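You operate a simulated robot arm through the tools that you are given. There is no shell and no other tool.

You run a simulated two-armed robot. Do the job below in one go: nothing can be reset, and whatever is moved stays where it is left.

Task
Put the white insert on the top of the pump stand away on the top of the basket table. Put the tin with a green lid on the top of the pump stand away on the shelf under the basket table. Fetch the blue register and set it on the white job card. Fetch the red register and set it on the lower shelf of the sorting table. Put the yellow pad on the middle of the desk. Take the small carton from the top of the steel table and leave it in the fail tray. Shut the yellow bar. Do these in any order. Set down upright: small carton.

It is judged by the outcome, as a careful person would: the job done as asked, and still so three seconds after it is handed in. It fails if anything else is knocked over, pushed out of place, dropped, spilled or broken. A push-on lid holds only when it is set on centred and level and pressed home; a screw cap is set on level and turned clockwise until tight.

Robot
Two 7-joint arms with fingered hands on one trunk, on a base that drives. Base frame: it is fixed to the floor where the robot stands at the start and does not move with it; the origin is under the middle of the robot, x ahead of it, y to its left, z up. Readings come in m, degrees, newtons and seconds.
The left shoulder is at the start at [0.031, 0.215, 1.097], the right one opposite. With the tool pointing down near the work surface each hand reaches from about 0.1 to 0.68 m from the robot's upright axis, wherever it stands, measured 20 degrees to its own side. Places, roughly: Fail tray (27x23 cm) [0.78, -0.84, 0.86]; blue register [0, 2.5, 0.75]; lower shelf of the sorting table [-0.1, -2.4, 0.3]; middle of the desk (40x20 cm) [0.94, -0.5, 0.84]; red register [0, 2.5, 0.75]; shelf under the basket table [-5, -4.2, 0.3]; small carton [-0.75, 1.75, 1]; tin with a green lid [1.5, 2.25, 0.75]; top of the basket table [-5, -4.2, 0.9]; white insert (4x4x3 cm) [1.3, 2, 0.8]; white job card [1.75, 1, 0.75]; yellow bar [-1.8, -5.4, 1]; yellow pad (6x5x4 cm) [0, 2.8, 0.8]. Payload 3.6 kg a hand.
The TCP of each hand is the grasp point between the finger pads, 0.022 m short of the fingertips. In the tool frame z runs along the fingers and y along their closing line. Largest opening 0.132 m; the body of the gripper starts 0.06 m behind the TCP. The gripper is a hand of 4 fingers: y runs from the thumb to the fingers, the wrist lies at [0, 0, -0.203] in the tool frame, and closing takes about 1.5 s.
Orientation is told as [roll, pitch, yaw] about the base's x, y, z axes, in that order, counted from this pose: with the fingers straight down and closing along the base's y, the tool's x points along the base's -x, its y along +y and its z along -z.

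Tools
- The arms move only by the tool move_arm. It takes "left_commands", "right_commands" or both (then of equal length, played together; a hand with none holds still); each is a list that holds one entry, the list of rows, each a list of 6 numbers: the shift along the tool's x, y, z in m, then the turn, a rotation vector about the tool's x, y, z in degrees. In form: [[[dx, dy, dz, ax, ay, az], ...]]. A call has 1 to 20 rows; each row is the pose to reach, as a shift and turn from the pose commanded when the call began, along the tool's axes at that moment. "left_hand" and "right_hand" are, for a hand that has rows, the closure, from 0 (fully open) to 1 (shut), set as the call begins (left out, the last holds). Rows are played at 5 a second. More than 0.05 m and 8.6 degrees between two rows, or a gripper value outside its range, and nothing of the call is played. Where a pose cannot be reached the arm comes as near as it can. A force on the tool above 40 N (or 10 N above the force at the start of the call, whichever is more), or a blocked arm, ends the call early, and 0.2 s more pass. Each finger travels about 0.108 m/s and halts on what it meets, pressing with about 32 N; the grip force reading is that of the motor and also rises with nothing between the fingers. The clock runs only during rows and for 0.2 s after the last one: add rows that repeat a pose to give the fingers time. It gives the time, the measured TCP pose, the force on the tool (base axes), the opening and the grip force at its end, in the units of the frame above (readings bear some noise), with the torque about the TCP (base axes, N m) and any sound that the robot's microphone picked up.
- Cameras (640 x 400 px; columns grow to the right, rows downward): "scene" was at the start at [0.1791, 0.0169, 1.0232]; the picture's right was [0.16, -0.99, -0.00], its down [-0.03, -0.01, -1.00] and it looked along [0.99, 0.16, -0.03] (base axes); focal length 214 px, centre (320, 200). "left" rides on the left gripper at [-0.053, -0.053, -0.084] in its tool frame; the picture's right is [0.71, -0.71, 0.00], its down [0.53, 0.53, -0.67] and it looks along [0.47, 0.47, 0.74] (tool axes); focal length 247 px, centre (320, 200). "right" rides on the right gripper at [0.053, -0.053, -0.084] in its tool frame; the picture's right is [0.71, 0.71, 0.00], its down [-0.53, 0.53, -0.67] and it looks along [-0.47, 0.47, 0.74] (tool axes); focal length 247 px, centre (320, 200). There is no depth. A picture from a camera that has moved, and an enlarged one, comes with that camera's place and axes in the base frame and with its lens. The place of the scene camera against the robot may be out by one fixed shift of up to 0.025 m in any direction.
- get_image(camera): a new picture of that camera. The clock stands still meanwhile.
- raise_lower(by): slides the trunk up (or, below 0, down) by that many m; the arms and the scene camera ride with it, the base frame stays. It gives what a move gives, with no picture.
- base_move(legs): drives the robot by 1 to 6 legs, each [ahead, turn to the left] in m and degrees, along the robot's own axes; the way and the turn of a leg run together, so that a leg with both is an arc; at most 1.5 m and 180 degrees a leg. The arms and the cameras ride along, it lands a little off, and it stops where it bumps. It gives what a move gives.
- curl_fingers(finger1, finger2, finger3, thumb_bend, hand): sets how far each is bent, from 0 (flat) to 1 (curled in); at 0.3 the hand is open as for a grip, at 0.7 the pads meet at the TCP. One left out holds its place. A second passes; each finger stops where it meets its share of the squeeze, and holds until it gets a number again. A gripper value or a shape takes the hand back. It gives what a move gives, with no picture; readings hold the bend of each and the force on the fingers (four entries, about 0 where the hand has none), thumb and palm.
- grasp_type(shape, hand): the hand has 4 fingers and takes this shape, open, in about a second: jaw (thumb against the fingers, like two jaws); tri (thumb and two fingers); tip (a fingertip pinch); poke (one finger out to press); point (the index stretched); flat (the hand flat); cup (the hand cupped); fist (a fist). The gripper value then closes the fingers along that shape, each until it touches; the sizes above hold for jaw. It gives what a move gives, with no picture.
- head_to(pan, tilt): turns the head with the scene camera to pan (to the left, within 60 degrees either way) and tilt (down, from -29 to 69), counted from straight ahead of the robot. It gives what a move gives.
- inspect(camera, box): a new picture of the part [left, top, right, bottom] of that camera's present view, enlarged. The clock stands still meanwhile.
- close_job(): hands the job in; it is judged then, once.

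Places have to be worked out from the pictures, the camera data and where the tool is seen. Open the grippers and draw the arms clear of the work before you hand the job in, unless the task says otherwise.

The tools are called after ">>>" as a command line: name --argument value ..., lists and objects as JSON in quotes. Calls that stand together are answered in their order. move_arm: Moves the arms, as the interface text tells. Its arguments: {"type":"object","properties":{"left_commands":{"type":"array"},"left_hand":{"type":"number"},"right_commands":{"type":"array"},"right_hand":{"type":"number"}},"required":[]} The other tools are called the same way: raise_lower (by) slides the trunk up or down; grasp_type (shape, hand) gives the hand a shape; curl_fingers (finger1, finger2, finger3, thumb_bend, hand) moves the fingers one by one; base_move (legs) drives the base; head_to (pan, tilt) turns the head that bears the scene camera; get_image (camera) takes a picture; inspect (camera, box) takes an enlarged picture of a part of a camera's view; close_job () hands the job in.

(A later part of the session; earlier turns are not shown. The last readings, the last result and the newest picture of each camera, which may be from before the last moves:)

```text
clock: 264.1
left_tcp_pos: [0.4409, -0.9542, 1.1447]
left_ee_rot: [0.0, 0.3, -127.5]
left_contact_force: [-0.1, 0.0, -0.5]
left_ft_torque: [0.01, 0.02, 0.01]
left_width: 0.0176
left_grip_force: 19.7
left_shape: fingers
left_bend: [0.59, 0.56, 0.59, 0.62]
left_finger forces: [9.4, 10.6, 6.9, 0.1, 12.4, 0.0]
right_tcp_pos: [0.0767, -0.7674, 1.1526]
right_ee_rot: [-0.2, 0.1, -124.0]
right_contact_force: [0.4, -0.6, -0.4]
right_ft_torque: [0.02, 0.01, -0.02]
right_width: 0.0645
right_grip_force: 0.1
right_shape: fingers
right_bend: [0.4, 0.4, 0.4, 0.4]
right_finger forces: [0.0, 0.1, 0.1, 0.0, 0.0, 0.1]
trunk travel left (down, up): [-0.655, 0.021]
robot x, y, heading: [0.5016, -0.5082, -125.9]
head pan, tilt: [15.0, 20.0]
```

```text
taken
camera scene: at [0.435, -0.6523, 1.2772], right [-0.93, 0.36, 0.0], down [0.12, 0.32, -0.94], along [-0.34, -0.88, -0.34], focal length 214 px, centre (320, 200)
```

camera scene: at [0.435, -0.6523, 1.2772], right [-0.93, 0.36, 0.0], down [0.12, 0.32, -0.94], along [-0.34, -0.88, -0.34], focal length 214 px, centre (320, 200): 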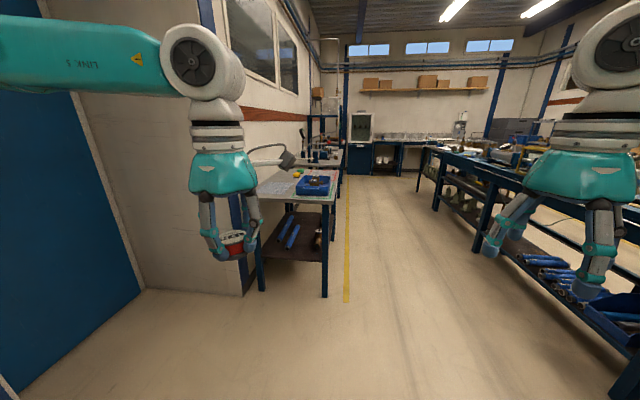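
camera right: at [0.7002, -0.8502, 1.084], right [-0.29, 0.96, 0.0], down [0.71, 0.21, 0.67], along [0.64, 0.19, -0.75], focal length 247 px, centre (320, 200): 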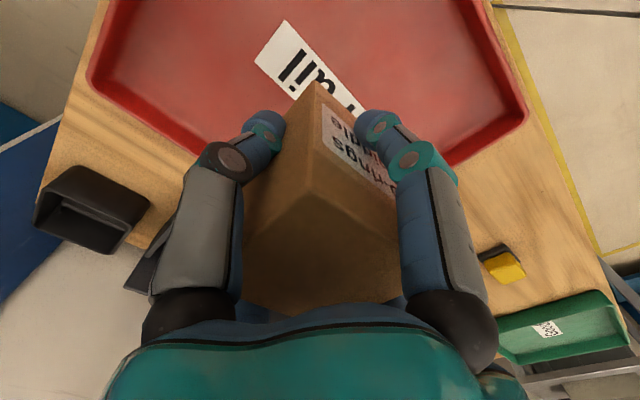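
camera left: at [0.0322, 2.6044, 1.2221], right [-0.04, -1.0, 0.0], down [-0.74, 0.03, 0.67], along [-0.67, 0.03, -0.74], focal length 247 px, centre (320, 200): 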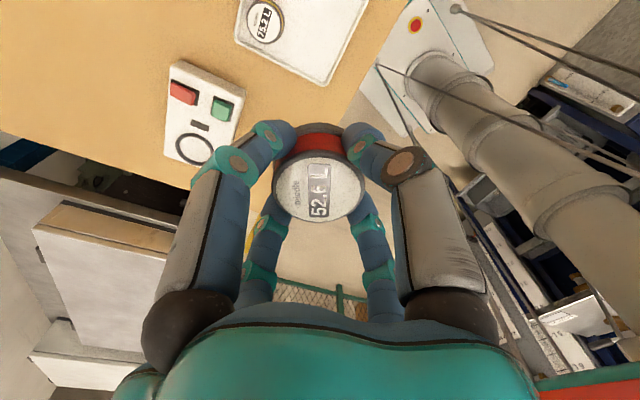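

The sorting table (blue tray on top, pipes on its lower shelf) is ahead left. I'll drive diagonally to stand in front of it and turn to face it.

>>> base_move --legs '[[0, -2], [1.2, 0], [0.7, 0]]'

>>> base_move --legs '[[0, 34]]'

>>> base_move --legs '[[0, 34]]'

>>> base_move --legs '[[0, 32]]'

>>> head_to --pan 0 --tilt 35

>>> get_image --camera "scene"

```text
clock: 274.0
left_tcp_pos: [-0.7441, -2.4374, 1.1454]
left_ee_rot: [0.0, 0.2, -129.7]
left_contact_force: [0.2, 0.2, -0.6]
left_ft_torque: [0.04, 0.04, 0.02]
left_width: 0.0179
left_grip_force: 19.9
left_shape: fingers
left_bend: [0.59, 0.56, 0.59, 0.62]
left_finger forces: [9.5, 10.7, 7.1, 0.0, 12.3, 0.0]
right_tcp_pos: [-1.1, -2.2366, 1.1526]
right_ee_rot: [-0.1, 0.1, -126.2]
right_contact_force: [0.2, 0.0, 0.1]
right_ft_torque: [0.02, -0.03, 0.02]
right_width: 0.0646
right_grip_force: 0.1
right_shape: fingers
right_bend: [0.4, 0.4, 0.4, 0.4]
right_finger forces: [0.0, 0.1, 0.0, 0.0, 0.1, 0.0]
trunk travel left (down, up): [-0.655, 0.021]
robot x, y, heading: [-0.6689, -1.9915, -128.2]
head pan, tilt: [15.0, 20.0]
```

```text
clock: 276.1
left_tcp_pos: [-0.4779, -2.3999, 1.1464]
left_ee_rot: [0.1, 0.0, -95.2]
left_contact_force: [0.4, 0.1, -0.2]
left_ft_torque: [0.04, 0.03, 0.02]
left_width: 0.0178
left_grip_force: 19.2
left_shape: fingers
left_bend: [0.59, 0.56, 0.59, 0.62]
left_finger forces: [9.5, 10.8, 7.0, 0.1, 11.9, 0.0]
right_tcp_pos: [-0.8867, -2.4364, 1.1526]
right_ee_rot: [-0.2, 0.0, -91.9]
right_contact_force: [0.3, 0.4, 0.5]
right_ft_torque: [0.01, 0.01, -0.01]
right_width: 0.0645
right_grip_force: 0.1
right_shape: fingers
right_bend: [0.4, 0.4, 0.4, 0.4]
right_finger forces: [0.0, 0.0, 0.1, 0.1, 0.0, 0.1]
trunk travel left (down, up): [-0.655, 0.021]
robot x, y, heading: [-0.6973, -1.9889, -93.8]
head pan, tilt: [15.0, 20.0]
```

```text
clock: 278.1
left_tcp_pos: [-0.2815, -2.2111, 1.1477]
left_ee_rot: [0.1, 0.2, -61.2]
left_contact_force: [-1.1, 0.0, -0.9]
left_ft_torque: [0.01, 0.0, 0.02]
left_width: 0.0178
left_grip_force: 19.1
left_shape: fingers
left_bend: [0.59, 0.56, 0.59, 0.62]
left_finger forces: [9.6, 11.0, 6.8, 0.0, 11.5, 0.0]
right_tcp_pos: [-0.6014, -2.4683, 1.1529]
right_ee_rot: [-0.2, 0.1, -57.9]
right_contact_force: [-1.0, -0.1, -0.3]
right_ft_torque: [0.04, 0.0, -0.01]
right_width: 0.0647
right_grip_force: 0.1
right_shape: fingers
right_bend: [0.4, 0.4, 0.4, 0.4]
right_finger forces: [0.1, 0.0, 0.0, 0.1, 0.0, 0.1]
trunk travel left (down, up): [-0.655, 0.021]
robot x, y, heading: [-0.7158, -2.0041, -60.1]
head pan, tilt: [15.0, 20.0]
```

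```text
clock: 280.1
left_tcp_pos: [-0.2379, -1.9407, 1.1464]
left_ee_rot: [-0.1, 0.3, -28.2]
left_contact_force: [-0.2, -0.5, 0.2]
left_ft_torque: [0.0, 0.03, 0.0]
left_width: 0.0177
left_grip_force: 19.2
left_shape: fingers
left_bend: [0.59, 0.56, 0.59, 0.62]
left_finger forces: [9.5, 11.0, 6.8, 0.0, 11.6, 0.0]
right_tcp_pos: [-0.3646, -2.3287, 1.1549]
right_ee_rot: [-0.1, 0.1, -24.8]
right_contact_force: [0.2, 0.3, 0.5]
right_ft_torque: [-0.01, 0.0, -0.02]
right_width: 0.0647
right_grip_force: 0.1
right_shape: fingers
right_bend: [0.4, 0.4, 0.4, 0.4]
right_finger forces: [0.1, 0.0, 0.0, 0.1, 0.1, 0.0]
trunk travel left (down, up): [-0.655, 0.021]
robot x, y, heading: [-0.7272, -2.0248, -27.4]
head pan, tilt: [15.0, 20.0]
```

```text
clock: 280.9
left_tcp_pos: [-0.2396, -1.9393, 1.1468]
left_ee_rot: [-0.1, 0.1, -28.2]
left_contact_force: [0.1, 0.3, -0.6]
left_ft_torque: [-0.04, 0.0, 0.02]
left_width: 0.0178
left_grip_force: 19.8
left_shape: fingers
left_bend: [0.59, 0.56, 0.59, 0.62]
left_finger forces: [9.3, 11.0, 6.8, 0.0, 12.0, 0.0]
right_tcp_pos: [-0.3674, -2.3291, 1.1551]
right_ee_rot: [-0.1, 0.1, -24.8]
right_contact_force: [-1.4, 1.9, -0.2]
right_ft_torque: [0.01, -0.01, -0.02]
right_width: 0.0648
right_grip_force: 0.0
right_shape: fingers
right_bend: [0.4, 0.4, 0.4, 0.4]
right_finger forces: [0.1, 0.1, 0.1, 0.0, 0.0, 0.0]
trunk travel left (down, up): [-0.655, 0.021]
robot x, y, heading: [-0.7284, -2.0253, -27.5]
head pan, tilt: [0.0, 35.0]
```

```text
taken
camera scene: at [-0.5726, -2.0995, 1.2536], right [-0.46, -0.89, 0.0], down [-0.51, 0.26, -0.82], along [0.73, -0.38, -0.57], focal length 214 px, centre (320, 200)
```

scene: 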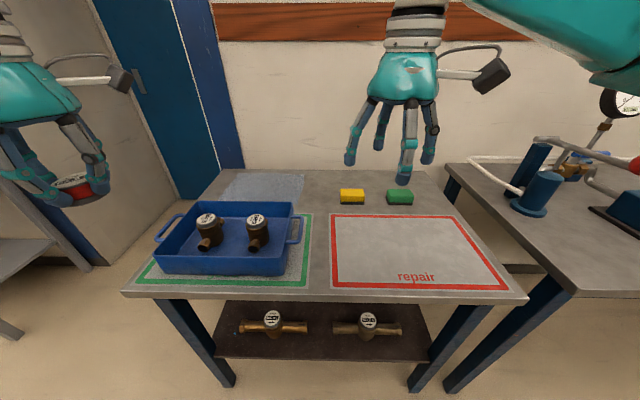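

I'm in front of the sorting table; its lower shelf holds two brass meters. I'll enlarge the shelf to choose a free spot.

>>> head_to --pan 0 --tilt 50

>>> inspect --camera "scene" --box '[160, 150, 480, 350]'

```text
clock: 281.7
left_tcp_pos: [-0.2396, -1.9394, 1.1466]
left_ee_rot: [0.1, 0.1, -28.2]
left_contact_force: [-0.2, -0.3, -1.0]
left_ft_torque: [-0.02, 0.06, 0.0]
left_width: 0.0174
left_grip_force: 19.0
left_shape: fingers
left_bend: [0.59, 0.56, 0.59, 0.62]
left_finger forces: [9.4, 11.0, 6.8, 0.0, 11.9, 0.0]
right_tcp_pos: [-0.3652, -2.3288, 1.154]
right_ee_rot: [-0.2, 0.0, -24.9]
right_contact_force: [0.0, 0.0, -0.2]
right_ft_torque: [0.02, 0.04, 0.0]
right_width: 0.0646
right_grip_force: 0.1
right_shape: fingers
right_bend: [0.4, 0.4, 0.4, 0.4]
right_finger forces: [0.0, 0.1, 0.0, 0.0, 0.1, 0.0]
trunk travel left (down, up): [-0.655, 0.021]
robot x, y, heading: [-0.7291, -2.0236, -27.3]
head pan, tilt: [0.0, 50.0]
```

```text
2.00 times, centred on (320, 250) of scene
camera zoom: at [-0.5814, -2.0945, 1.2317], right [-0.46, -0.89, 0.0], down [-0.68, 0.35, -0.64], along [0.57, -0.29, -0.77], focal length 429 px, centre (320, 100)
```

zoom: 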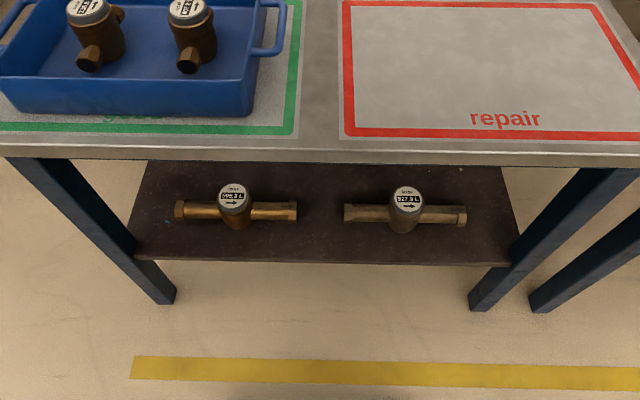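

There's a free gap between the two brass meters at the shelf's front, near (-0.243, -2.253). I'll back off, tuck the right hand aside, and lower the trunk fully.

>>> base_move --legs '[[-0.27, 0]]'

>>> move_arm --right_commands '[[[0.03, -0.03, 0, 0, 0, 0], [0.06, -0.06, 0, 0, 0, 0], [0.09, -0.09, 0, 0, 0, 0], [0.12, -0.12, 0, 0, 0, 0], [0.15, -0.15, 0, 0, 0, 0], [0.18, -0.17, 0, 0, 0, 0], [0.18, -0.17, 0, 0, 0, 0]]]'

>>> raise_lower --by -0.65

>>> head_to --pan 0 --tilt 15

>>> get_image --camera "scene"

```text
clock: 283.6
left_tcp_pos: [-0.4794, -1.8167, 1.1487]
left_ee_rot: [0.0, 0.1, -28.3]
left_contact_force: [0.3, 0.2, -0.9]
left_ft_torque: [0.0, -0.04, 0.02]
left_width: 0.0176
left_grip_force: 19.9
left_shape: fingers
left_bend: [0.59, 0.56, 0.59, 0.62]
left_finger forces: [9.4, 11.1, 6.8, 0.0, 11.9, 0.0]
right_tcp_pos: [-0.6059, -2.2047, 1.1535]
right_ee_rot: [0.0, 0.0, -24.9]
right_contact_force: [-0.3, 0.8, 0.4]
right_ft_torque: [0.03, -0.01, 0.01]
right_width: 0.0646
right_grip_force: 0.1
right_shape: fingers
right_bend: [0.4, 0.4, 0.4, 0.4]
right_finger forces: [0.1, 0.0, 0.1, 0.1, 0.0, 0.1]
trunk travel left (down, up): [-0.655, 0.021]
robot x, y, heading: [-0.969, -1.8992, -27.3]
head pan, tilt: [0.0, 50.0]
```

```text
clock: 285.2
left_tcp_pos: [-0.4789, -1.8165, 1.1471]
left_ee_rot: [0.1, 0.2, -28.3]
left_contact_force: [1.2, -0.6, 0.2]
left_ft_torque: [-0.01, -0.02, 0.03]
left_width: 0.0173
left_grip_force: 19.4
left_shape: fingers
left_bend: [0.59, 0.56, 0.59, 0.62]
left_finger forces: [9.5, 11.0, 6.8, 0.0, 11.8, 0.1]
right_tcp_pos: [-0.8401, -2.2833, 1.1567]
right_ee_rot: [-0.2, 0.0, -24.9]
right_contact_force: [0.8, 0.2, -0.1]
right_ft_torque: [0.0, -0.02, -0.01]
right_width: 0.0651
right_grip_force: 0.0
right_shape: fingers
right_bend: [0.4, 0.4, 0.4, 0.4]
right_finger forces: [0.0, 0.0, 0.1, 0.0, 0.0, 0.0]
trunk travel left (down, up): [-0.655, 0.021]
robot x, y, heading: [-0.969, -1.9042, -27.2]
head pan, tilt: [0.0, 50.0]
```

```text
refused: -0.65 is not a number from -0.4 to 0.4
```

```text
clock: 286.2
left_tcp_pos: [-0.4786, -1.8172, 1.1481]
left_ee_rot: [0.0, 0.2, -28.2]
left_contact_force: [-0.3, 0.0, -0.3]
left_ft_torque: [-0.02, 0.01, 0.01]
left_width: 0.0176
left_grip_force: 19.3
left_shape: fingers
left_bend: [0.59, 0.56, 0.59, 0.62]
left_finger forces: [9.4, 10.9, 6.8, 0.1, 11.7, 0.1]
right_tcp_pos: [-0.8404, -2.2841, 1.1563]
right_ee_rot: [-0.1, 0.0, -25.0]
right_contact_force: [1.1, -0.6, -0.5]
right_ft_torque: [-0.01, 0.0, 0.0]
right_width: 0.0647
right_grip_force: 0.1
right_shape: fingers
right_bend: [0.4, 0.4, 0.4, 0.4]
right_finger forces: [0.1, 0.0, 0.1, 0.0, 0.0, 0.0]
trunk travel left (down, up): [-0.655, 0.021]
robot x, y, heading: [-0.9723, -1.9018, -27.5]
head pan, tilt: [0.0, 15.0]
```

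```text
taken
camera scene: at [-0.8072, -1.9787, 1.2853], right [-0.46, -0.89, 0.0], down [-0.23, 0.12, -0.97], along [0.86, -0.44, -0.26], focal length 214 px, centre (320, 200)
```

scene: 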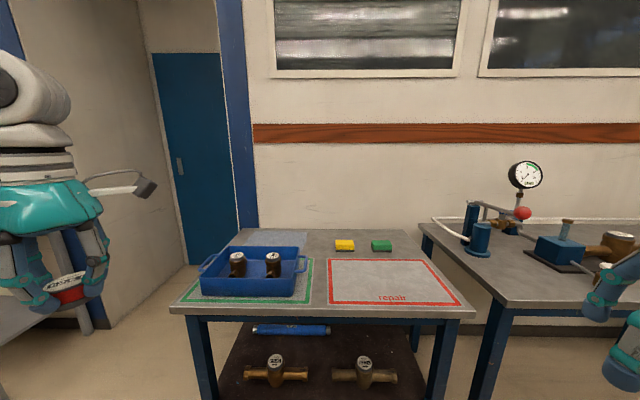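

The trunk moves at most 0.4 m per call; both hands are clear of the table, so I'll lower in two calls.

>>> raise_lower --by -0.33

>>> raise_lower --by -0.32

>>> get_image --camera "scene"

```text
clock: 289.5
left_tcp_pos: [-0.479, -1.8176, 0.8187]
left_ee_rot: [-0.1, 0.0, -28.3]
left_contact_force: [0.2, -0.7, 0.0]
left_ft_torque: [0.02, 0.04, -0.02]
left_width: 0.0176
left_grip_force: 19.7
left_shape: fingers
left_bend: [0.59, 0.56, 0.59, 0.62]
left_finger forces: [9.4, 11.1, 6.8, 0.0, 11.8, 0.0]
right_tcp_pos: [-0.84, -2.2841, 0.8258]
right_ee_rot: [-0.2, 0.0, -24.9]
right_contact_force: [0.8, 0.2, -0.2]
right_ft_torque: [0.0, -0.01, 0.01]
right_width: 0.0649
right_grip_force: 0.2
right_shape: fingers
right_bend: [0.4, 0.4, 0.4, 0.4]
right_finger forces: [0.0, 0.1, 0.1, 0.0, 0.0, 0.0]
trunk travel left (down, up): [-0.325, 0.351]
robot x, y, heading: [-0.9692, -1.9055, -27.7]
head pan, tilt: [0.0, 15.0]
```

```text
clock: 292.6
left_tcp_pos: [-0.4791, -1.8165, 0.4986]
left_ee_rot: [0.0, 0.1, -28.2]
left_contact_force: [0.0, -0.1, -0.8]
left_ft_torque: [-0.01, -0.01, -0.01]
left_width: 0.0174
left_grip_force: 20.0
left_shape: fingers
left_bend: [0.59, 0.56, 0.59, 0.62]
left_finger forces: [9.5, 11.1, 6.9, 0.0, 11.7, 0.0]
right_tcp_pos: [-0.8651, -2.2714, 0.416]
right_ee_rot: [0.9, 23.0, -24.6]
right_contact_force: [-0.2, 0.7, 0.2]
right_ft_torque: [0.01, -0.02, -0.04]
right_width: 0.0645
right_grip_force: 0.1
right_shape: fingers
right_bend: [0.4, 0.4, 0.4, 0.4]
right_finger forces: [0.0, 0.0, 0.0, 0.0, 0.0, 0.0]
trunk travel left (down, up): [-0.005, 0.671]
robot x, y, heading: [-0.9659, -1.9054, -27.2]
head pan, tilt: [0.0, 15.0]
```

```text
taken
camera scene: at [-0.8008, -1.982, 0.6206], right [-0.46, -0.89, 0.0], down [-0.23, 0.12, -0.97], along [0.86, -0.44, -0.26], focal length 214 px, centre (320, 200)
```

scene: 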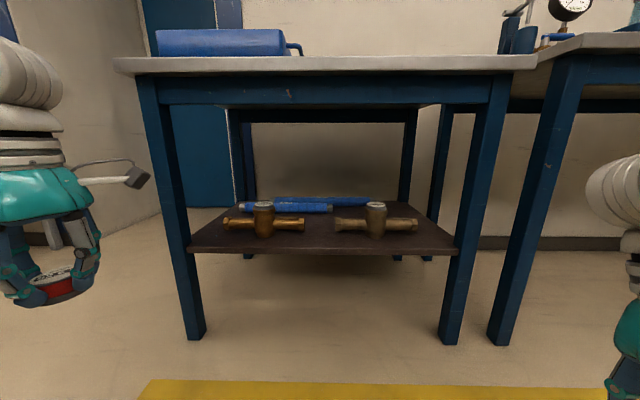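

The view under the table shows the gap between the meters and the shelf at z≈0.31. I'll lower the left hand and shift it right in front of the gap while still outside the table.

>>> move_arm --left_commands '[[[0.003, -0.035, 0.015, 0, 0, 0], [0.006, -0.07, 0.03, 0, 0, 0], [0.01, -0.105, 0.045, 0, 0, 0], [0.014, -0.14, 0.06, 0, 0, 0], [0.018, -0.175, 0.075, 0, 0, 0], [0.022, -0.21, 0.09, 0, 0, 0], [0.025, -0.25, 0.1, 0, 0, 0], [0.025, -0.25, 0.1, 0, 0, 0]]]'

>>> get_image --camera "scene"

```text
clock: 294.4
left_tcp_pos: [-0.6225, -2.0243, 0.3975]
left_ee_rot: [0.1, 0.2, -28.2]
left_contact_force: [-0.8, 0.8, -1.5]
left_ft_torque: [0.03, 0.01, -0.03]
left_width: 0.0176
left_grip_force: 19.2
left_shape: fingers
left_bend: [0.59, 0.56, 0.59, 0.62]
left_finger forces: [9.6, 11.4, 6.9, 0.0, 11.6, 0.0]
right_tcp_pos: [-0.8653, -2.2726, 0.4165]
right_ee_rot: [0.9, 23.1, -24.6]
right_contact_force: [0.5, -0.7, 0.4]
right_ft_torque: [-0.01, -0.01, 0.0]
right_width: 0.0648
right_grip_force: 0.2
right_shape: fingers
right_bend: [0.4, 0.4, 0.4, 0.4]
right_finger forces: [0.1, 0.1, 0.1, 0.0, 0.0, 0.1]
trunk travel left (down, up): [-0.005, 0.671]
robot x, y, heading: [-0.9698, -1.9025, -27.4]
head pan, tilt: [0.0, 15.0]
```

```text
taken
camera scene: at [-0.8007, -1.9821, 0.6205], right [-0.46, -0.89, 0.0], down [-0.23, 0.12, -0.97], along [0.86, -0.44, -0.26], focal length 214 px, centre (320, 200)
```

scene: 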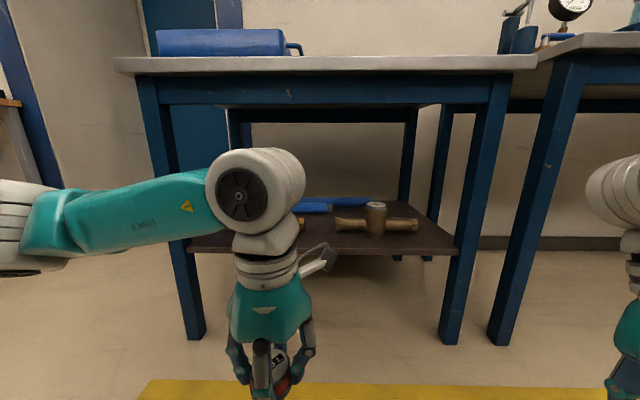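

The left wrist and forearm are well below the table's apron (z≈0.71). I'll drive forward 0.27 m so the hand goes under the front edge.

>>> base_move --legs '[[0.27, 0]]'

>>> get_image --camera "scene"

>>> get_image --camera "left"

```text
clock: 296.3
left_tcp_pos: [-0.3841, -2.1458, 0.3967]
left_ee_rot: [0.1, 0.2, -28.2]
left_contact_force: [1.3, 0.1, -0.5]
left_ft_torque: [0.02, 0.05, 0.02]
left_width: 0.0175
left_grip_force: 19.6
left_shape: fingers
left_bend: [0.59, 0.56, 0.59, 0.62]
left_finger forces: [9.6, 11.2, 6.9, 0.1, 11.5, 0.0]
right_tcp_pos: [-0.6286, -2.3934, 0.4167]
right_ee_rot: [0.9, 23.0, -24.7]
right_contact_force: [0.2, 0.2, -1.1]
right_ft_torque: [-0.01, 0.02, 0.0]
right_width: 0.0647
right_grip_force: 0.0
right_shape: fingers
right_bend: [0.4, 0.4, 0.4, 0.4]
right_finger forces: [0.1, 0.0, 0.0, 0.1, 0.0, 0.0]
trunk travel left (down, up): [-0.005, 0.671]
robot x, y, heading: [-0.73, -2.0265, -27.3]
head pan, tilt: [0.0, 15.0]
```

```text
taken
camera scene: at [-0.5639, -2.1043, 0.6205], right [-0.46, -0.89, 0.0], down [-0.23, 0.12, -0.97], along [0.86, -0.44, -0.26], focal length 214 px, centre (320, 200)
```

scene: 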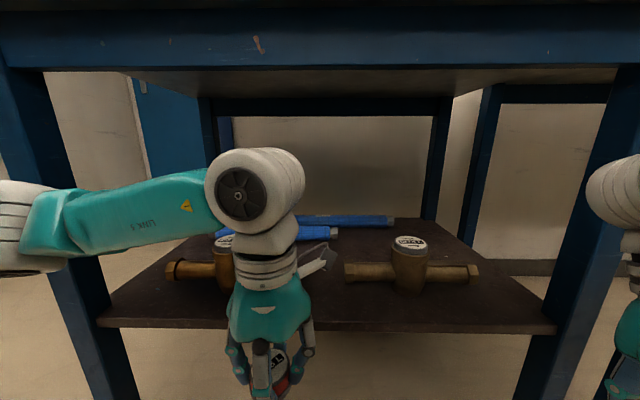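

```text
taken
camera left: at [-0.363, -2.2177, 0.4813], right [-0.96, -0.29, 0.0], down [-0.21, 0.71, 0.67], along [-0.2, 0.64, -0.74], focal length 247 px, centre (320, 200)
```

left: 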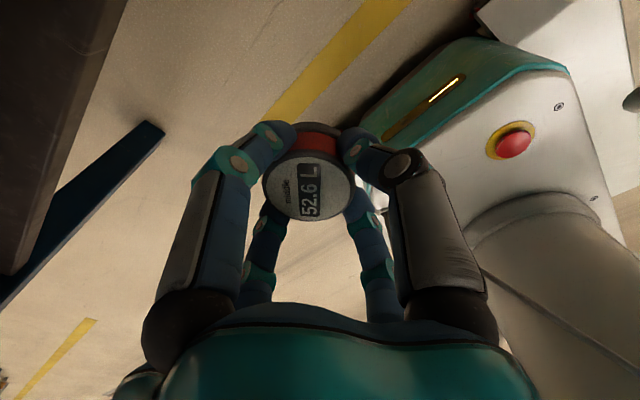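

The gap's centre is about 3 cm to the right and 17 cm forward of the hand. I'll extend the arm over the shelf at constant height.

>>> move_arm --left_commands '[[[-0.025, -0.028, 0, 0, 0, 0], [-0.05, -0.028, 0, 0, 0, 0], [-0.075, -0.028, 0, 0, 0, 0], [-0.1, -0.028, 0, 0, 0, 0], [-0.125, -0.028, 0, 0, 0, 0], [-0.15, -0.028, 0, 0, 0, 0], [-0.175, -0.028, 0, 0, 0, 0], [-0.175, -0.028, 0, 0, 0, 0]]]'

>>> get_image --camera "scene"

>>> get_image --camera "left"

```text
clock: 298.1
left_tcp_pos: [-0.2447, -2.2528, 0.3986]
left_ee_rot: [-0.1, 0.3, -28.1]
left_contact_force: [-1.2, 0.0, -1.2]
left_ft_torque: [0.01, 0.04, 0.03]
left_width: 0.0174
left_grip_force: 19.6
left_shape: fingers
left_bend: [0.59, 0.56, 0.59, 0.62]
left_finger forces: [9.7, 11.2, 7.1, 0.0, 11.8, 0.0]
right_tcp_pos: [-0.6281, -2.3935, 0.4182]
right_ee_rot: [0.9, 23.0, -24.6]
right_contact_force: [0.4, -0.1, -0.3]
right_ft_torque: [0.0, 0.01, 0.0]
right_width: 0.0647
right_grip_force: 0.0
right_shape: fingers
right_bend: [0.4, 0.4, 0.4, 0.4]
right_finger forces: [0.0, 0.0, 0.1, 0.0, 0.1, 0.0]
trunk travel left (down, up): [-0.005, 0.671]
robot x, y, heading: [-0.7323, -2.0235, -27.7]
head pan, tilt: [0.0, 15.0]
```

```text
taken
camera scene: at [-0.5638, -2.1044, 0.6205], right [-0.46, -0.89, 0.0], down [-0.23, 0.12, -0.97], along [0.86, -0.44, -0.26], focal length 214 px, centre (320, 200)
```

scene: 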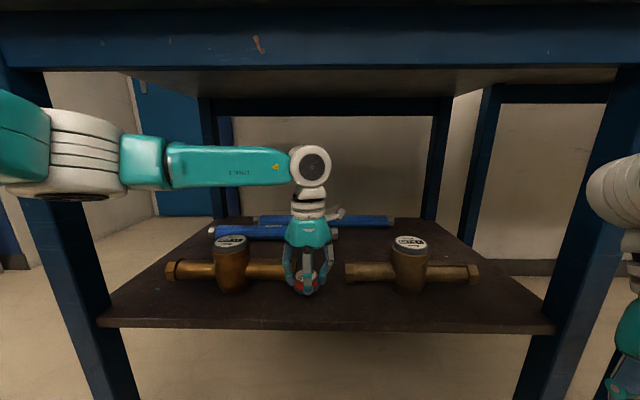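

```text
taken
camera left: at [-0.2223, -2.3254, 0.4821], right [-0.96, -0.29, 0.0], down [-0.21, 0.71, 0.67], along [-0.2, 0.64, -0.74], focal length 247 px, centre (320, 200)
```

left: 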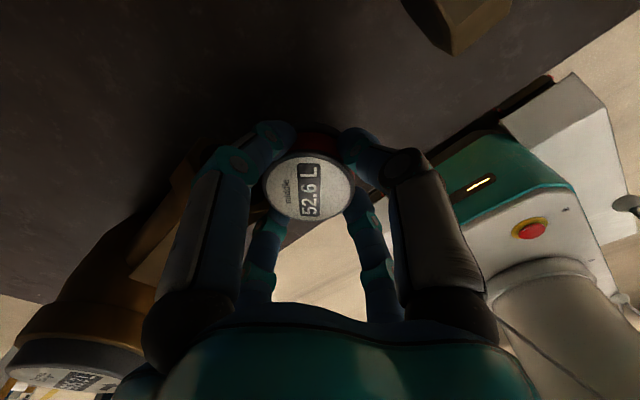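

The hand is in the gap between the meters. I'll lower the register gently onto the shelf.

>>> move_arm --left_commands '[[[0, 0, 0.01, 0, 0, 0], [0, 0, 0.02, 0, 0, 0], [0, 0, 0.03, 0, 0, 0], [0, 0, 0.035, 0, 0, 0], [0, 0, 0.035, 0, 0, 0]]]'

>>> get_image --camera "scene"

```text
clock: 299.1
left_tcp_pos: [-0.2433, -2.2555, 0.3738]
left_ee_rot: [-0.2, -0.4, -28.1]
left_contact_force: [-1.9, 5.4, 22.2]
left_ft_torque: [0.35, -0.26, 0.13]
left_width: 0.0171
left_grip_force: 28.5
left_shape: fingers
left_bend: [0.59, 0.55, 0.59, 0.62]
left_finger forces: [17.8, 18.6, 9.6, 0.1, 11.7, 0.1]
right_tcp_pos: [-0.6296, -2.3943, 0.4183]
right_ee_rot: [0.8, 22.9, -24.6]
right_contact_force: [1.0, -0.1, -0.2]
right_ft_torque: [0.0, 0.01, -0.03]
right_width: 0.0647
right_grip_force: 0.0
right_shape: fingers
right_bend: [0.4, 0.4, 0.4, 0.4]
right_finger forces: [0.0, 0.1, 0.0, 0.0, 0.0, 0.0]
trunk travel left (down, up): [-0.005, 0.671]
robot x, y, heading: [-0.7335, -2.0254, -27.1]
head pan, tilt: [0.0, 15.0]
stopped in row 4 (left hand): the force on the tool passed its limit at 47 N (the readings are from after the stop); the commanded pose is now the measured one
```

```text
taken
camera scene: at [-0.5649, -2.1038, 0.6211], right [-0.46, -0.89, 0.0], down [-0.23, 0.12, -0.97], along [0.86, -0.44, -0.26], focal length 214 px, centre (320, 200)
```

scene: 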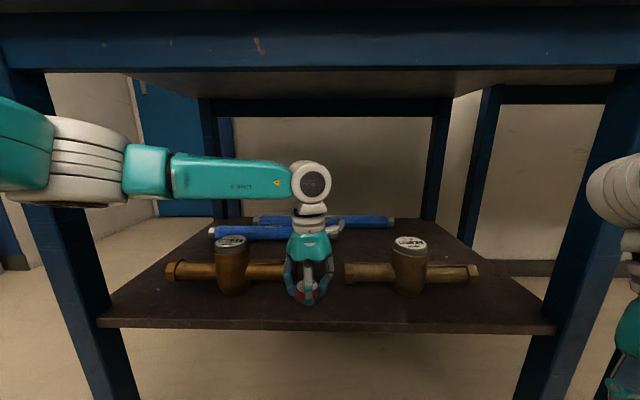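

The register touched down at TCP z 0.374 (shelf z≈0.327). I'll ease off and open the fingers just enough.

>>> move_arm --left_commands '[[[0, 0, -0.002, 0, 0.2, 0], [0, 0, -0.003, 0, 0.4, 0], [0, 0, -0.003, 0, 0.4, 0]]]'

>>> curl_fingers --hand "left" --finger1 0.5 --finger2 0.5 --finger3 0.5 --thumb_bend 0.5

>>> get_image --camera "left"

```text
clock: 299.9
left_tcp_pos: [-0.2424, -2.2551, 0.3736]
left_ee_rot: [-0.3, 0.2, -28.1]
left_contact_force: [0.1, -4.3, 15.5]
left_ft_torque: [-0.03, -0.37, -0.04]
left_width: 0.0177
left_grip_force: 27.1
left_shape: fingers
left_bend: [0.59, 0.55, 0.59, 0.62]
left_finger forces: [20.4, 15.4, 7.5, 0.0, 11.6, 0.0]
right_tcp_pos: [-0.6287, -2.3933, 0.4173]
right_ee_rot: [1.0, 22.9, -24.5]
right_contact_force: [-0.1, -0.2, -0.8]
right_ft_torque: [-0.01, -0.04, -0.02]
right_width: 0.0646
right_grip_force: 0.0
right_shape: fingers
right_bend: [0.4, 0.4, 0.4, 0.4]
right_finger forces: [0.1, 0.0, 0.0, 0.0, 0.1, 0.1]
trunk travel left (down, up): [-0.005, 0.671]
robot x, y, heading: [-0.7313, -2.027, -27.4]
head pan, tilt: [0.0, 15.0]
```

```text
clock: 300.9
left_tcp_pos: [-0.2443, -2.254, 0.3731]
left_ee_rot: [-0.2, 0.5, -28.2]
left_contact_force: [0.0, 0.5, 0.1]
left_ft_torque: [-0.01, 0.01, 0.02]
left_width: 0.0404
left_grip_force: 0.1
left_shape: fingers
left_bend: [0.5, 0.5, 0.5, 0.5]
left_finger forces: [0.0, 0.1, 0.0, 0.0, 0.0, 0.0]
right_tcp_pos: [-0.6279, -2.3935, 0.4169]
right_ee_rot: [0.9, 23.0, -24.6]
right_contact_force: [0.8, -1.2, 0.5]
right_ft_torque: [-0.02, 0.02, 0.01]
right_width: 0.0647
right_grip_force: 0.0
right_shape: fingers
right_bend: [0.4, 0.4, 0.4, 0.4]
right_finger forces: [0.1, 0.0, 0.0, 0.0, 0.1, 0.0]
trunk travel left (down, up): [-0.005, 0.671]
robot x, y, heading: [-0.7336, -2.0223, -27.1]
head pan, tilt: [0.0, 15.0]
```

```text
taken
camera left: at [-0.2209, -2.3261, 0.4558], right [-0.96, -0.29, 0.01], down [-0.21, 0.71, 0.67], along [-0.2, 0.64, -0.74], focal length 247 px, centre (320, 200)
```

left: 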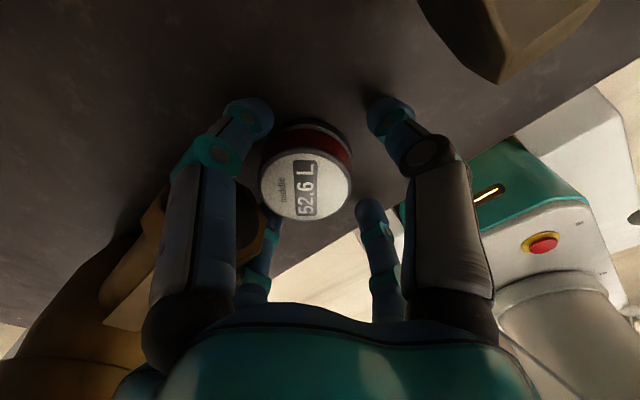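

The register stands free on the shelf. I'll lift 4.5 cm clear of it and draw the arm back out.

>>> move_arm --left_commands '[[[0, 0, -0.01, 0, 0, 0], [0, 0, -0.02, 0, 0, 0], [0, 0, -0.035, 0, 0, 0], [0, 0, -0.045, 0, 0, 0], [0.03, 0, -0.045, 0, 0, 0], [0.06, 0, -0.045, 0, 0, 0], [0.09, 0, -0.045, 0, 0, 0], [0.12, 0, -0.045, 0, 0, 0], [0.15, 0.02, -0.045, 0, 0, 0], [0.18, 0.04, -0.045, 0, 0, 0]]]'

>>> get_image --camera "scene"

```text
clock: 303.1
left_tcp_pos: [-0.3838, -2.1333, 0.4183]
left_ee_rot: [-0.1, 0.3, -28.1]
left_contact_force: [-0.5, 0.1, -0.1]
left_ft_torque: [-0.03, -0.05, 0.03]
left_width: 0.0406
left_grip_force: 0.0
left_shape: fingers
left_bend: [0.5, 0.5, 0.5, 0.5]
left_finger forces: [0.1, 0.1, 0.0, 0.1, 0.0, 0.0]
right_tcp_pos: [-0.6289, -2.3933, 0.418]
right_ee_rot: [0.9, 23.1, -24.5]
right_contact_force: [0.5, 0.4, -0.7]
right_ft_torque: [0.0, -0.01, -0.02]
right_width: 0.0645
right_grip_force: 0.0
right_shape: fingers
right_bend: [0.4, 0.4, 0.4, 0.4]
right_finger forces: [0.0, 0.0, 0.0, 0.0, 0.0, 0.0]
trunk travel left (down, up): [-0.005, 0.671]
robot x, y, heading: [-0.733, -2.0254, -27.4]
head pan, tilt: [0.0, 15.0]
```

```text
taken
camera scene: at [-0.5639, -2.1044, 0.6205], right [-0.46, -0.89, 0.0], down [-0.23, 0.12, -0.97], along [0.86, -0.44, -0.26], focal length 214 px, centre (320, 200)
```

scene: 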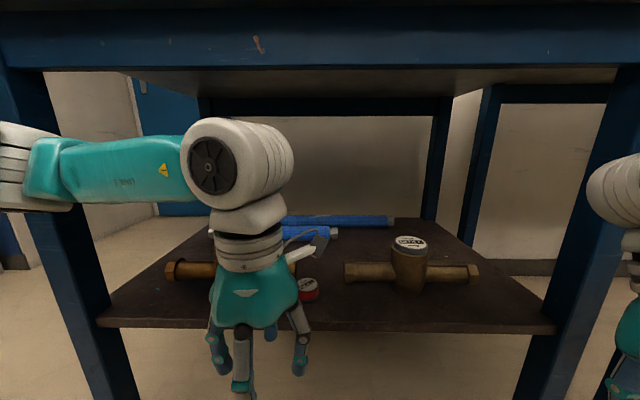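

The red register stands on the shelf, meters untouched. I'll back away, raise the trunk, and straighten the right hand that got tilted while lowering.

>>> base_move --legs '[[-0.32, 0]]'

>>> raise_lower --by 0.35

>>> raise_lower --by 0.29

>>> move_arm --right_commands '[[[-0.02, 0.02, -0.02, 0.3, -7.6, 0], [-0.04, 0.04, -0.04, 0.6, -15.2, 0], [-0.06, 0.06, -0.06, 0.9, -23, 0], [-0.06, 0.06, -0.06, 0.9, -23, 0]]]'

>>> get_image --camera "scene"

```text
clock: 305.2
left_tcp_pos: [-0.6666, -1.9862, 0.4188]
left_ee_rot: [0.0, 0.4, -28.0]
left_contact_force: [-0.4, -0.7, -0.1]
left_ft_torque: [-0.01, -0.01, -0.02]
left_width: 0.0403
left_grip_force: 0.1
left_shape: fingers
left_bend: [0.5, 0.5, 0.5, 0.5]
left_finger forces: [0.0, 0.0, 0.0, 0.0, 0.0, 0.0]
right_tcp_pos: [-0.9109, -2.2474, 0.4181]
right_ee_rot: [0.9, 23.0, -24.4]
right_contact_force: [1.4, -0.3, 1.3]
right_ft_torque: [0.01, 0.0, -0.03]
right_width: 0.0647
right_grip_force: 0.0
right_shape: fingers
right_bend: [0.4, 0.4, 0.4, 0.4]
right_finger forces: [0.0, 0.0, 0.1, 0.0, 0.0, 0.0]
trunk travel left (down, up): [-0.005, 0.671]
robot x, y, heading: [-1.0174, -1.8771, -27.1]
head pan, tilt: [0.0, 15.0]
```

```text
clock: 308.6
left_tcp_pos: [-0.6661, -1.986, 0.7685]
left_ee_rot: [-0.1, 0.3, -28.0]
left_contact_force: [0.2, 0.3, 0.4]
left_ft_torque: [-0.03, 0.01, 0.02]
left_width: 0.0403
left_grip_force: 0.1
left_shape: fingers
left_bend: [0.5, 0.5, 0.5, 0.5]
left_finger forces: [0.1, 0.1, 0.0, 0.0, 0.0, 0.0]
right_tcp_pos: [-0.9107, -2.247, 0.7683]
right_ee_rot: [0.9, 23.0, -24.3]
right_contact_force: [-0.8, -0.1, -0.1]
right_ft_torque: [-0.02, 0.03, -0.01]
right_width: 0.0648
right_grip_force: 0.0
right_shape: fingers
right_bend: [0.4, 0.4, 0.4, 0.4]
right_finger forces: [0.0, 0.0, 0.1, 0.0, 0.0, 0.1]
trunk travel left (down, up): [-0.355, 0.321]
robot x, y, heading: [-1.0162, -1.8744, -27.1]
head pan, tilt: [0.0, 15.0]
```

```text
clock: 311.6
left_tcp_pos: [-0.6667, -1.986, 1.0601]
left_ee_rot: [-0.1, 0.2, -28.0]
left_contact_force: [1.5, -0.6, -0.1]
left_ft_torque: [0.02, 0.02, -0.01]
left_width: 0.0403
left_grip_force: 0.2
left_shape: fingers
left_bend: [0.5, 0.5, 0.5, 0.5]
left_finger forces: [0.1, 0.1, 0.0, 0.0, 0.1, 0.0]
right_tcp_pos: [-0.9107, -2.2479, 1.0599]
right_ee_rot: [0.9, 22.9, -24.5]
right_contact_force: [0.6, 0.2, -0.1]
right_ft_torque: [-0.01, 0.01, -0.01]
right_width: 0.0651
right_grip_force: 0.0
right_shape: fingers
right_bend: [0.4, 0.4, 0.4, 0.4]
right_finger forces: [0.1, 0.1, 0.1, 0.1, 0.1, 0.0]
trunk travel left (down, up): [-0.645, 0.031]
robot x, y, heading: [-1.0146, -1.8762, -26.9]
head pan, tilt: [0.0, 15.0]
```

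```text
clock: 312.6
left_tcp_pos: [-0.6666, -1.9858, 1.0599]
left_ee_rot: [-0.1, 0.2, -28.1]
left_contact_force: [-0.3, 1.1, 0.2]
left_ft_torque: [0.05, 0.0, 0.01]
left_width: 0.0404
left_grip_force: 0.1
left_shape: fingers
left_bend: [0.5, 0.5, 0.5, 0.5]
left_finger forces: [0.0, 0.0, 0.1, 0.0, 0.1, 0.1]
right_tcp_pos: [-0.8169, -2.2265, 1.0929]
right_ee_rot: [0.0, -0.2, -24.7]
right_contact_force: [0.0, 0.9, -1.2]
right_ft_torque: [0.0, 0.02, 0.01]
right_width: 0.0643
right_grip_force: 0.1
right_shape: fingers
right_bend: [0.4, 0.4, 0.4, 0.4]
right_finger forces: [0.0, 0.1, 0.0, 0.0, 0.0, 0.0]
trunk travel left (down, up): [-0.645, 0.031]
robot x, y, heading: [-1.0215, -1.8819, -26.9]
head pan, tilt: [0.0, 15.0]
```

```text
taken
camera scene: at [-0.8547, -1.9546, 1.2754], right [-0.46, -0.89, 0.0], down [-0.23, 0.12, -0.97], along [0.86, -0.44, -0.26], focal length 214 px, centre (320, 200)
```

scene: 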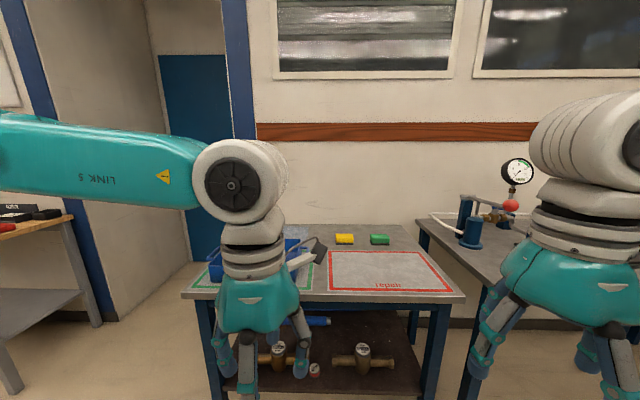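

The red register shows on the shelf. Now I'll turn left toward the corridor's other end for the pump stand.

>>> base_move --legs '[[0, 30]]'

>>> base_move --legs '[[0, 30]]'

>>> base_move --legs '[[0, 26]]'

>>> head_to --pan 0 --tilt 15

>>> get_image --camera "scene"

```text
clock: 314.5
left_tcp_pos: [-0.6612, -1.7967, 1.059]
left_ee_rot: [-0.2, 0.3, 2.1]
left_contact_force: [-0.1, 0.4, 0.3]
left_ft_torque: [0.0, 0.01, 0.0]
left_width: 0.04
left_grip_force: 0.0
left_shape: fingers
left_bend: [0.5, 0.5, 0.5, 0.5]
left_finger forces: [0.1, 0.0, 0.1, 0.0, 0.0, 0.1]
right_tcp_pos: [-0.6721, -2.0781, 1.091]
right_ee_rot: [0.0, -0.1, 5.5]
right_contact_force: [0.3, -0.3, -1.1]
right_ft_torque: [0.01, 0.01, 0.01]
right_width: 0.0648
right_grip_force: 0.1
right_shape: fingers
right_bend: [0.4, 0.4, 0.4, 0.4]
right_finger forces: [0.0, 0.0, 0.1, 0.0, 0.0, 0.1]
trunk travel left (down, up): [-0.645, 0.031]
robot x, y, heading: [-1.0187, -1.8981, 3.0]
head pan, tilt: [0.0, 15.0]
```

```text
clock: 316.4
left_tcp_pos: [-0.7639, -1.6298, 1.0601]
left_ee_rot: [-0.2, 0.3, 32.3]
left_contact_force: [0.3, 0.9, -0.1]
left_ft_torque: [-0.01, 0.01, -0.03]
left_width: 0.0406
left_grip_force: 0.0
left_shape: fingers
left_bend: [0.5, 0.5, 0.5, 0.5]
left_finger forces: [0.1, 0.1, 0.0, 0.1, 0.0, 0.1]
right_tcp_pos: [-0.6278, -1.8792, 1.092]
right_ee_rot: [0.0, 0.0, 35.9]
right_contact_force: [-0.2, -0.1, -0.4]
right_ft_torque: [0.02, 0.02, 0.01]
right_width: 0.0649
right_grip_force: 0.1
right_shape: fingers
right_bend: [0.4, 0.4, 0.4, 0.4]
right_finger forces: [0.0, 0.0, 0.1, 0.1, 0.1, 0.0]
trunk travel left (down, up): [-0.645, 0.031]
robot x, y, heading: [-1.001, -1.9165, 33.2]
head pan, tilt: [0.0, 15.0]
```

```text
clock: 318.1
left_tcp_pos: [-0.9142, -1.5538, 1.0601]
left_ee_rot: [0.0, 0.3, 58.4]
left_contact_force: [-0.6, -0.4, 0.0]
left_ft_torque: [-0.01, 0.03, 0.02]
left_width: 0.0408
left_grip_force: 0.0
left_shape: fingers
left_bend: [0.5, 0.5, 0.5, 0.5]
left_finger forces: [0.0, 0.0, 0.1, 0.1, 0.0, 0.0]
right_tcp_pos: [-0.6839, -1.7186, 1.0923]
right_ee_rot: [-0.1, 0.0, 61.8]
right_contact_force: [-1.1, -0.1, 0.8]
right_ft_torque: [0.01, -0.01, -0.02]
right_width: 0.0648
right_grip_force: 0.2
right_shape: fingers
right_bend: [0.4, 0.4, 0.4, 0.4]
right_finger forces: [0.0, 0.1, 0.0, 0.0, 0.0, 0.0]
trunk travel left (down, up): [-0.645, 0.031]
robot x, y, heading: [-0.9853, -1.9296, 58.9]
head pan, tilt: [0.0, 15.0]
```

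```text
clock: 318.8
left_tcp_pos: [-0.9162, -1.5522, 1.0614]
left_ee_rot: [-0.2, 0.3, 58.3]
left_contact_force: [-0.4, 0.4, -0.1]
left_ft_torque: [0.01, -0.03, -0.01]
left_width: 0.0406
left_grip_force: 0.1
left_shape: fingers
left_bend: [0.5, 0.5, 0.5, 0.5]
left_finger forces: [0.1, 0.0, 0.0, 0.1, 0.0, 0.0]
right_tcp_pos: [-0.6846, -1.7177, 1.0935]
right_ee_rot: [-0.1, 0.1, 61.9]
right_contact_force: [0.5, 0.4, 0.3]
right_ft_torque: [-0.04, -0.04, 0.06]
right_width: 0.0649
right_grip_force: 0.0
right_shape: fingers
right_bend: [0.4, 0.4, 0.4, 0.4]
right_finger forces: [0.1, 0.0, 0.0, 0.0, 0.0, 0.0]
trunk travel left (down, up): [-0.645, 0.031]
robot x, y, heading: [-0.9832, -1.9282, 59.3]
head pan, tilt: [0.0, 15.0]
```

```text
taken
camera scene: at [-0.8873, -1.7818, 1.2753], right [0.86, -0.51, 0.0], down [-0.13, -0.22, -0.97], along [0.5, 0.83, -0.26], focal length 214 px, centre (320, 200)
```

scene: 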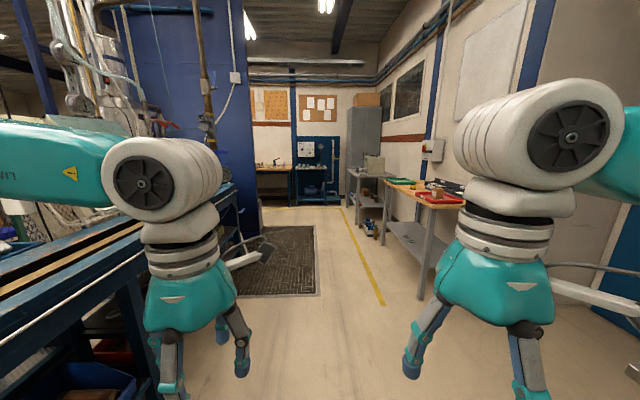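

The corridor is clear to the pump stand. I'll drive 3.7 m in three legs, then look.

>>> base_move --legs '[[1.3, 0], [1.3, 0], [1.1, 0]]'

>>> head_to --pan 0 --tilt 35

>>> get_image --camera "scene"

```text
clock: 336.6
left_tcp_pos: [0.9404, 1.6264, 1.0603]
left_ee_rot: [-0.1, 0.3, 58.8]
left_contact_force: [0.3, -0.1, -0.7]
left_ft_torque: [0.03, 0.01, 0.03]
left_width: 0.0407
left_grip_force: 0.1
left_shape: fingers
left_bend: [0.5, 0.5, 0.5, 0.5]
left_finger forces: [0.0, 0.1, 0.1, 0.0, 0.1, 0.0]
right_tcp_pos: [1.173, 1.4635, 1.0914]
right_ee_rot: [-0.1, -0.1, 62.2]
right_contact_force: [0.6, 0.9, 0.1]
right_ft_torque: [0.03, -0.02, -0.02]
right_width: 0.0648
right_grip_force: 0.1
right_shape: fingers
right_bend: [0.4, 0.4, 0.4, 0.4]
right_finger forces: [0.1, 0.1, 0.0, 0.0, 0.0, 0.0]
trunk travel left (down, up): [-0.645, 0.031]
robot x, y, heading: [0.8693, 1.2509, 59.4]
head pan, tilt: [0.0, 15.0]
```

```text
clock: 337.4
left_tcp_pos: [0.9409, 1.627, 1.0617]
left_ee_rot: [-0.2, 0.2, 58.6]
left_contact_force: [0.3, -0.8, 0.5]
left_ft_torque: [0.02, 0.02, 0.02]
left_width: 0.0405
left_grip_force: 0.1
left_shape: fingers
left_bend: [0.5, 0.5, 0.5, 0.5]
left_finger forces: [0.0, 0.1, 0.0, 0.0, 0.1, 0.1]
right_tcp_pos: [1.1729, 1.4638, 1.0921]
right_ee_rot: [-0.1, 0.0, 62.2]
right_contact_force: [-0.2, 0.3, 2.1]
right_ft_torque: [-0.03, 0.03, -0.02]
right_width: 0.0646
right_grip_force: 0.0
right_shape: fingers
right_bend: [0.4, 0.4, 0.4, 0.4]
right_finger forces: [0.1, 0.1, 0.0, 0.0, 0.0, 0.1]
trunk travel left (down, up): [-0.645, 0.031]
robot x, y, heading: [0.8733, 1.2496, 59.6]
head pan, tilt: [0.0, 35.0]
```

```text
taken
camera scene: at [0.9682, 1.3927, 1.2435], right [0.86, -0.51, 0.0], down [-0.29, -0.49, -0.82], along [0.42, 0.71, -0.57], focal length 214 px, centre (320, 200)
```

scene: 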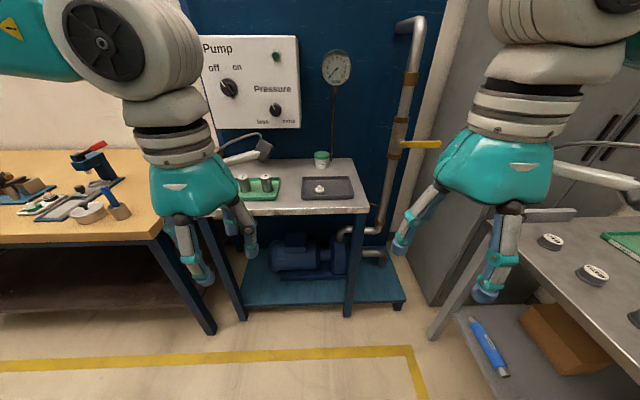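

The pump stand is ahead. I'll enlarge its top to see the insert and the tin.

>>> inspect --camera "scene" --box '[224, 140, 384, 240]'

>>> inspect --camera "scene" --box '[288, 145, 368, 195]'

```text
4.00 times, centred on (304, 190) of scene
camera zoom: at [0.9682, 1.3927, 1.2435], right [0.86, -0.51, 0.0], down [-0.29, -0.49, -0.82], along [0.42, 0.71, -0.57], focal length 858 px, centre (384, 240)
```

zoom: 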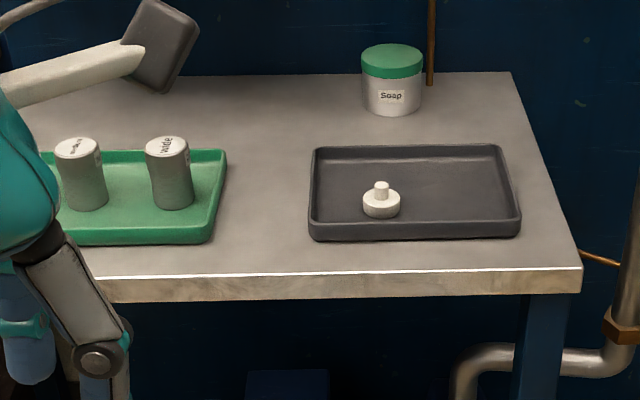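

```text
8.00 times, centred on (328, 170) of scene
camera zoom: at [0.9682, 1.3927, 1.2435], right [0.86, -0.51, 0.0], down [-0.29, -0.49, -0.82], along [0.42, 0.71, -0.57], focal length 1716 px, centre (256, 440)
```

zoom: 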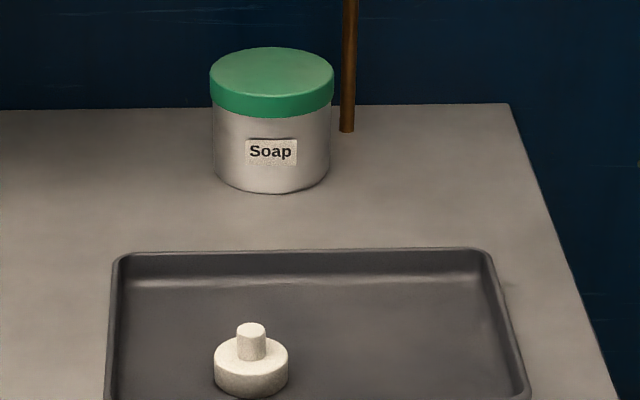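

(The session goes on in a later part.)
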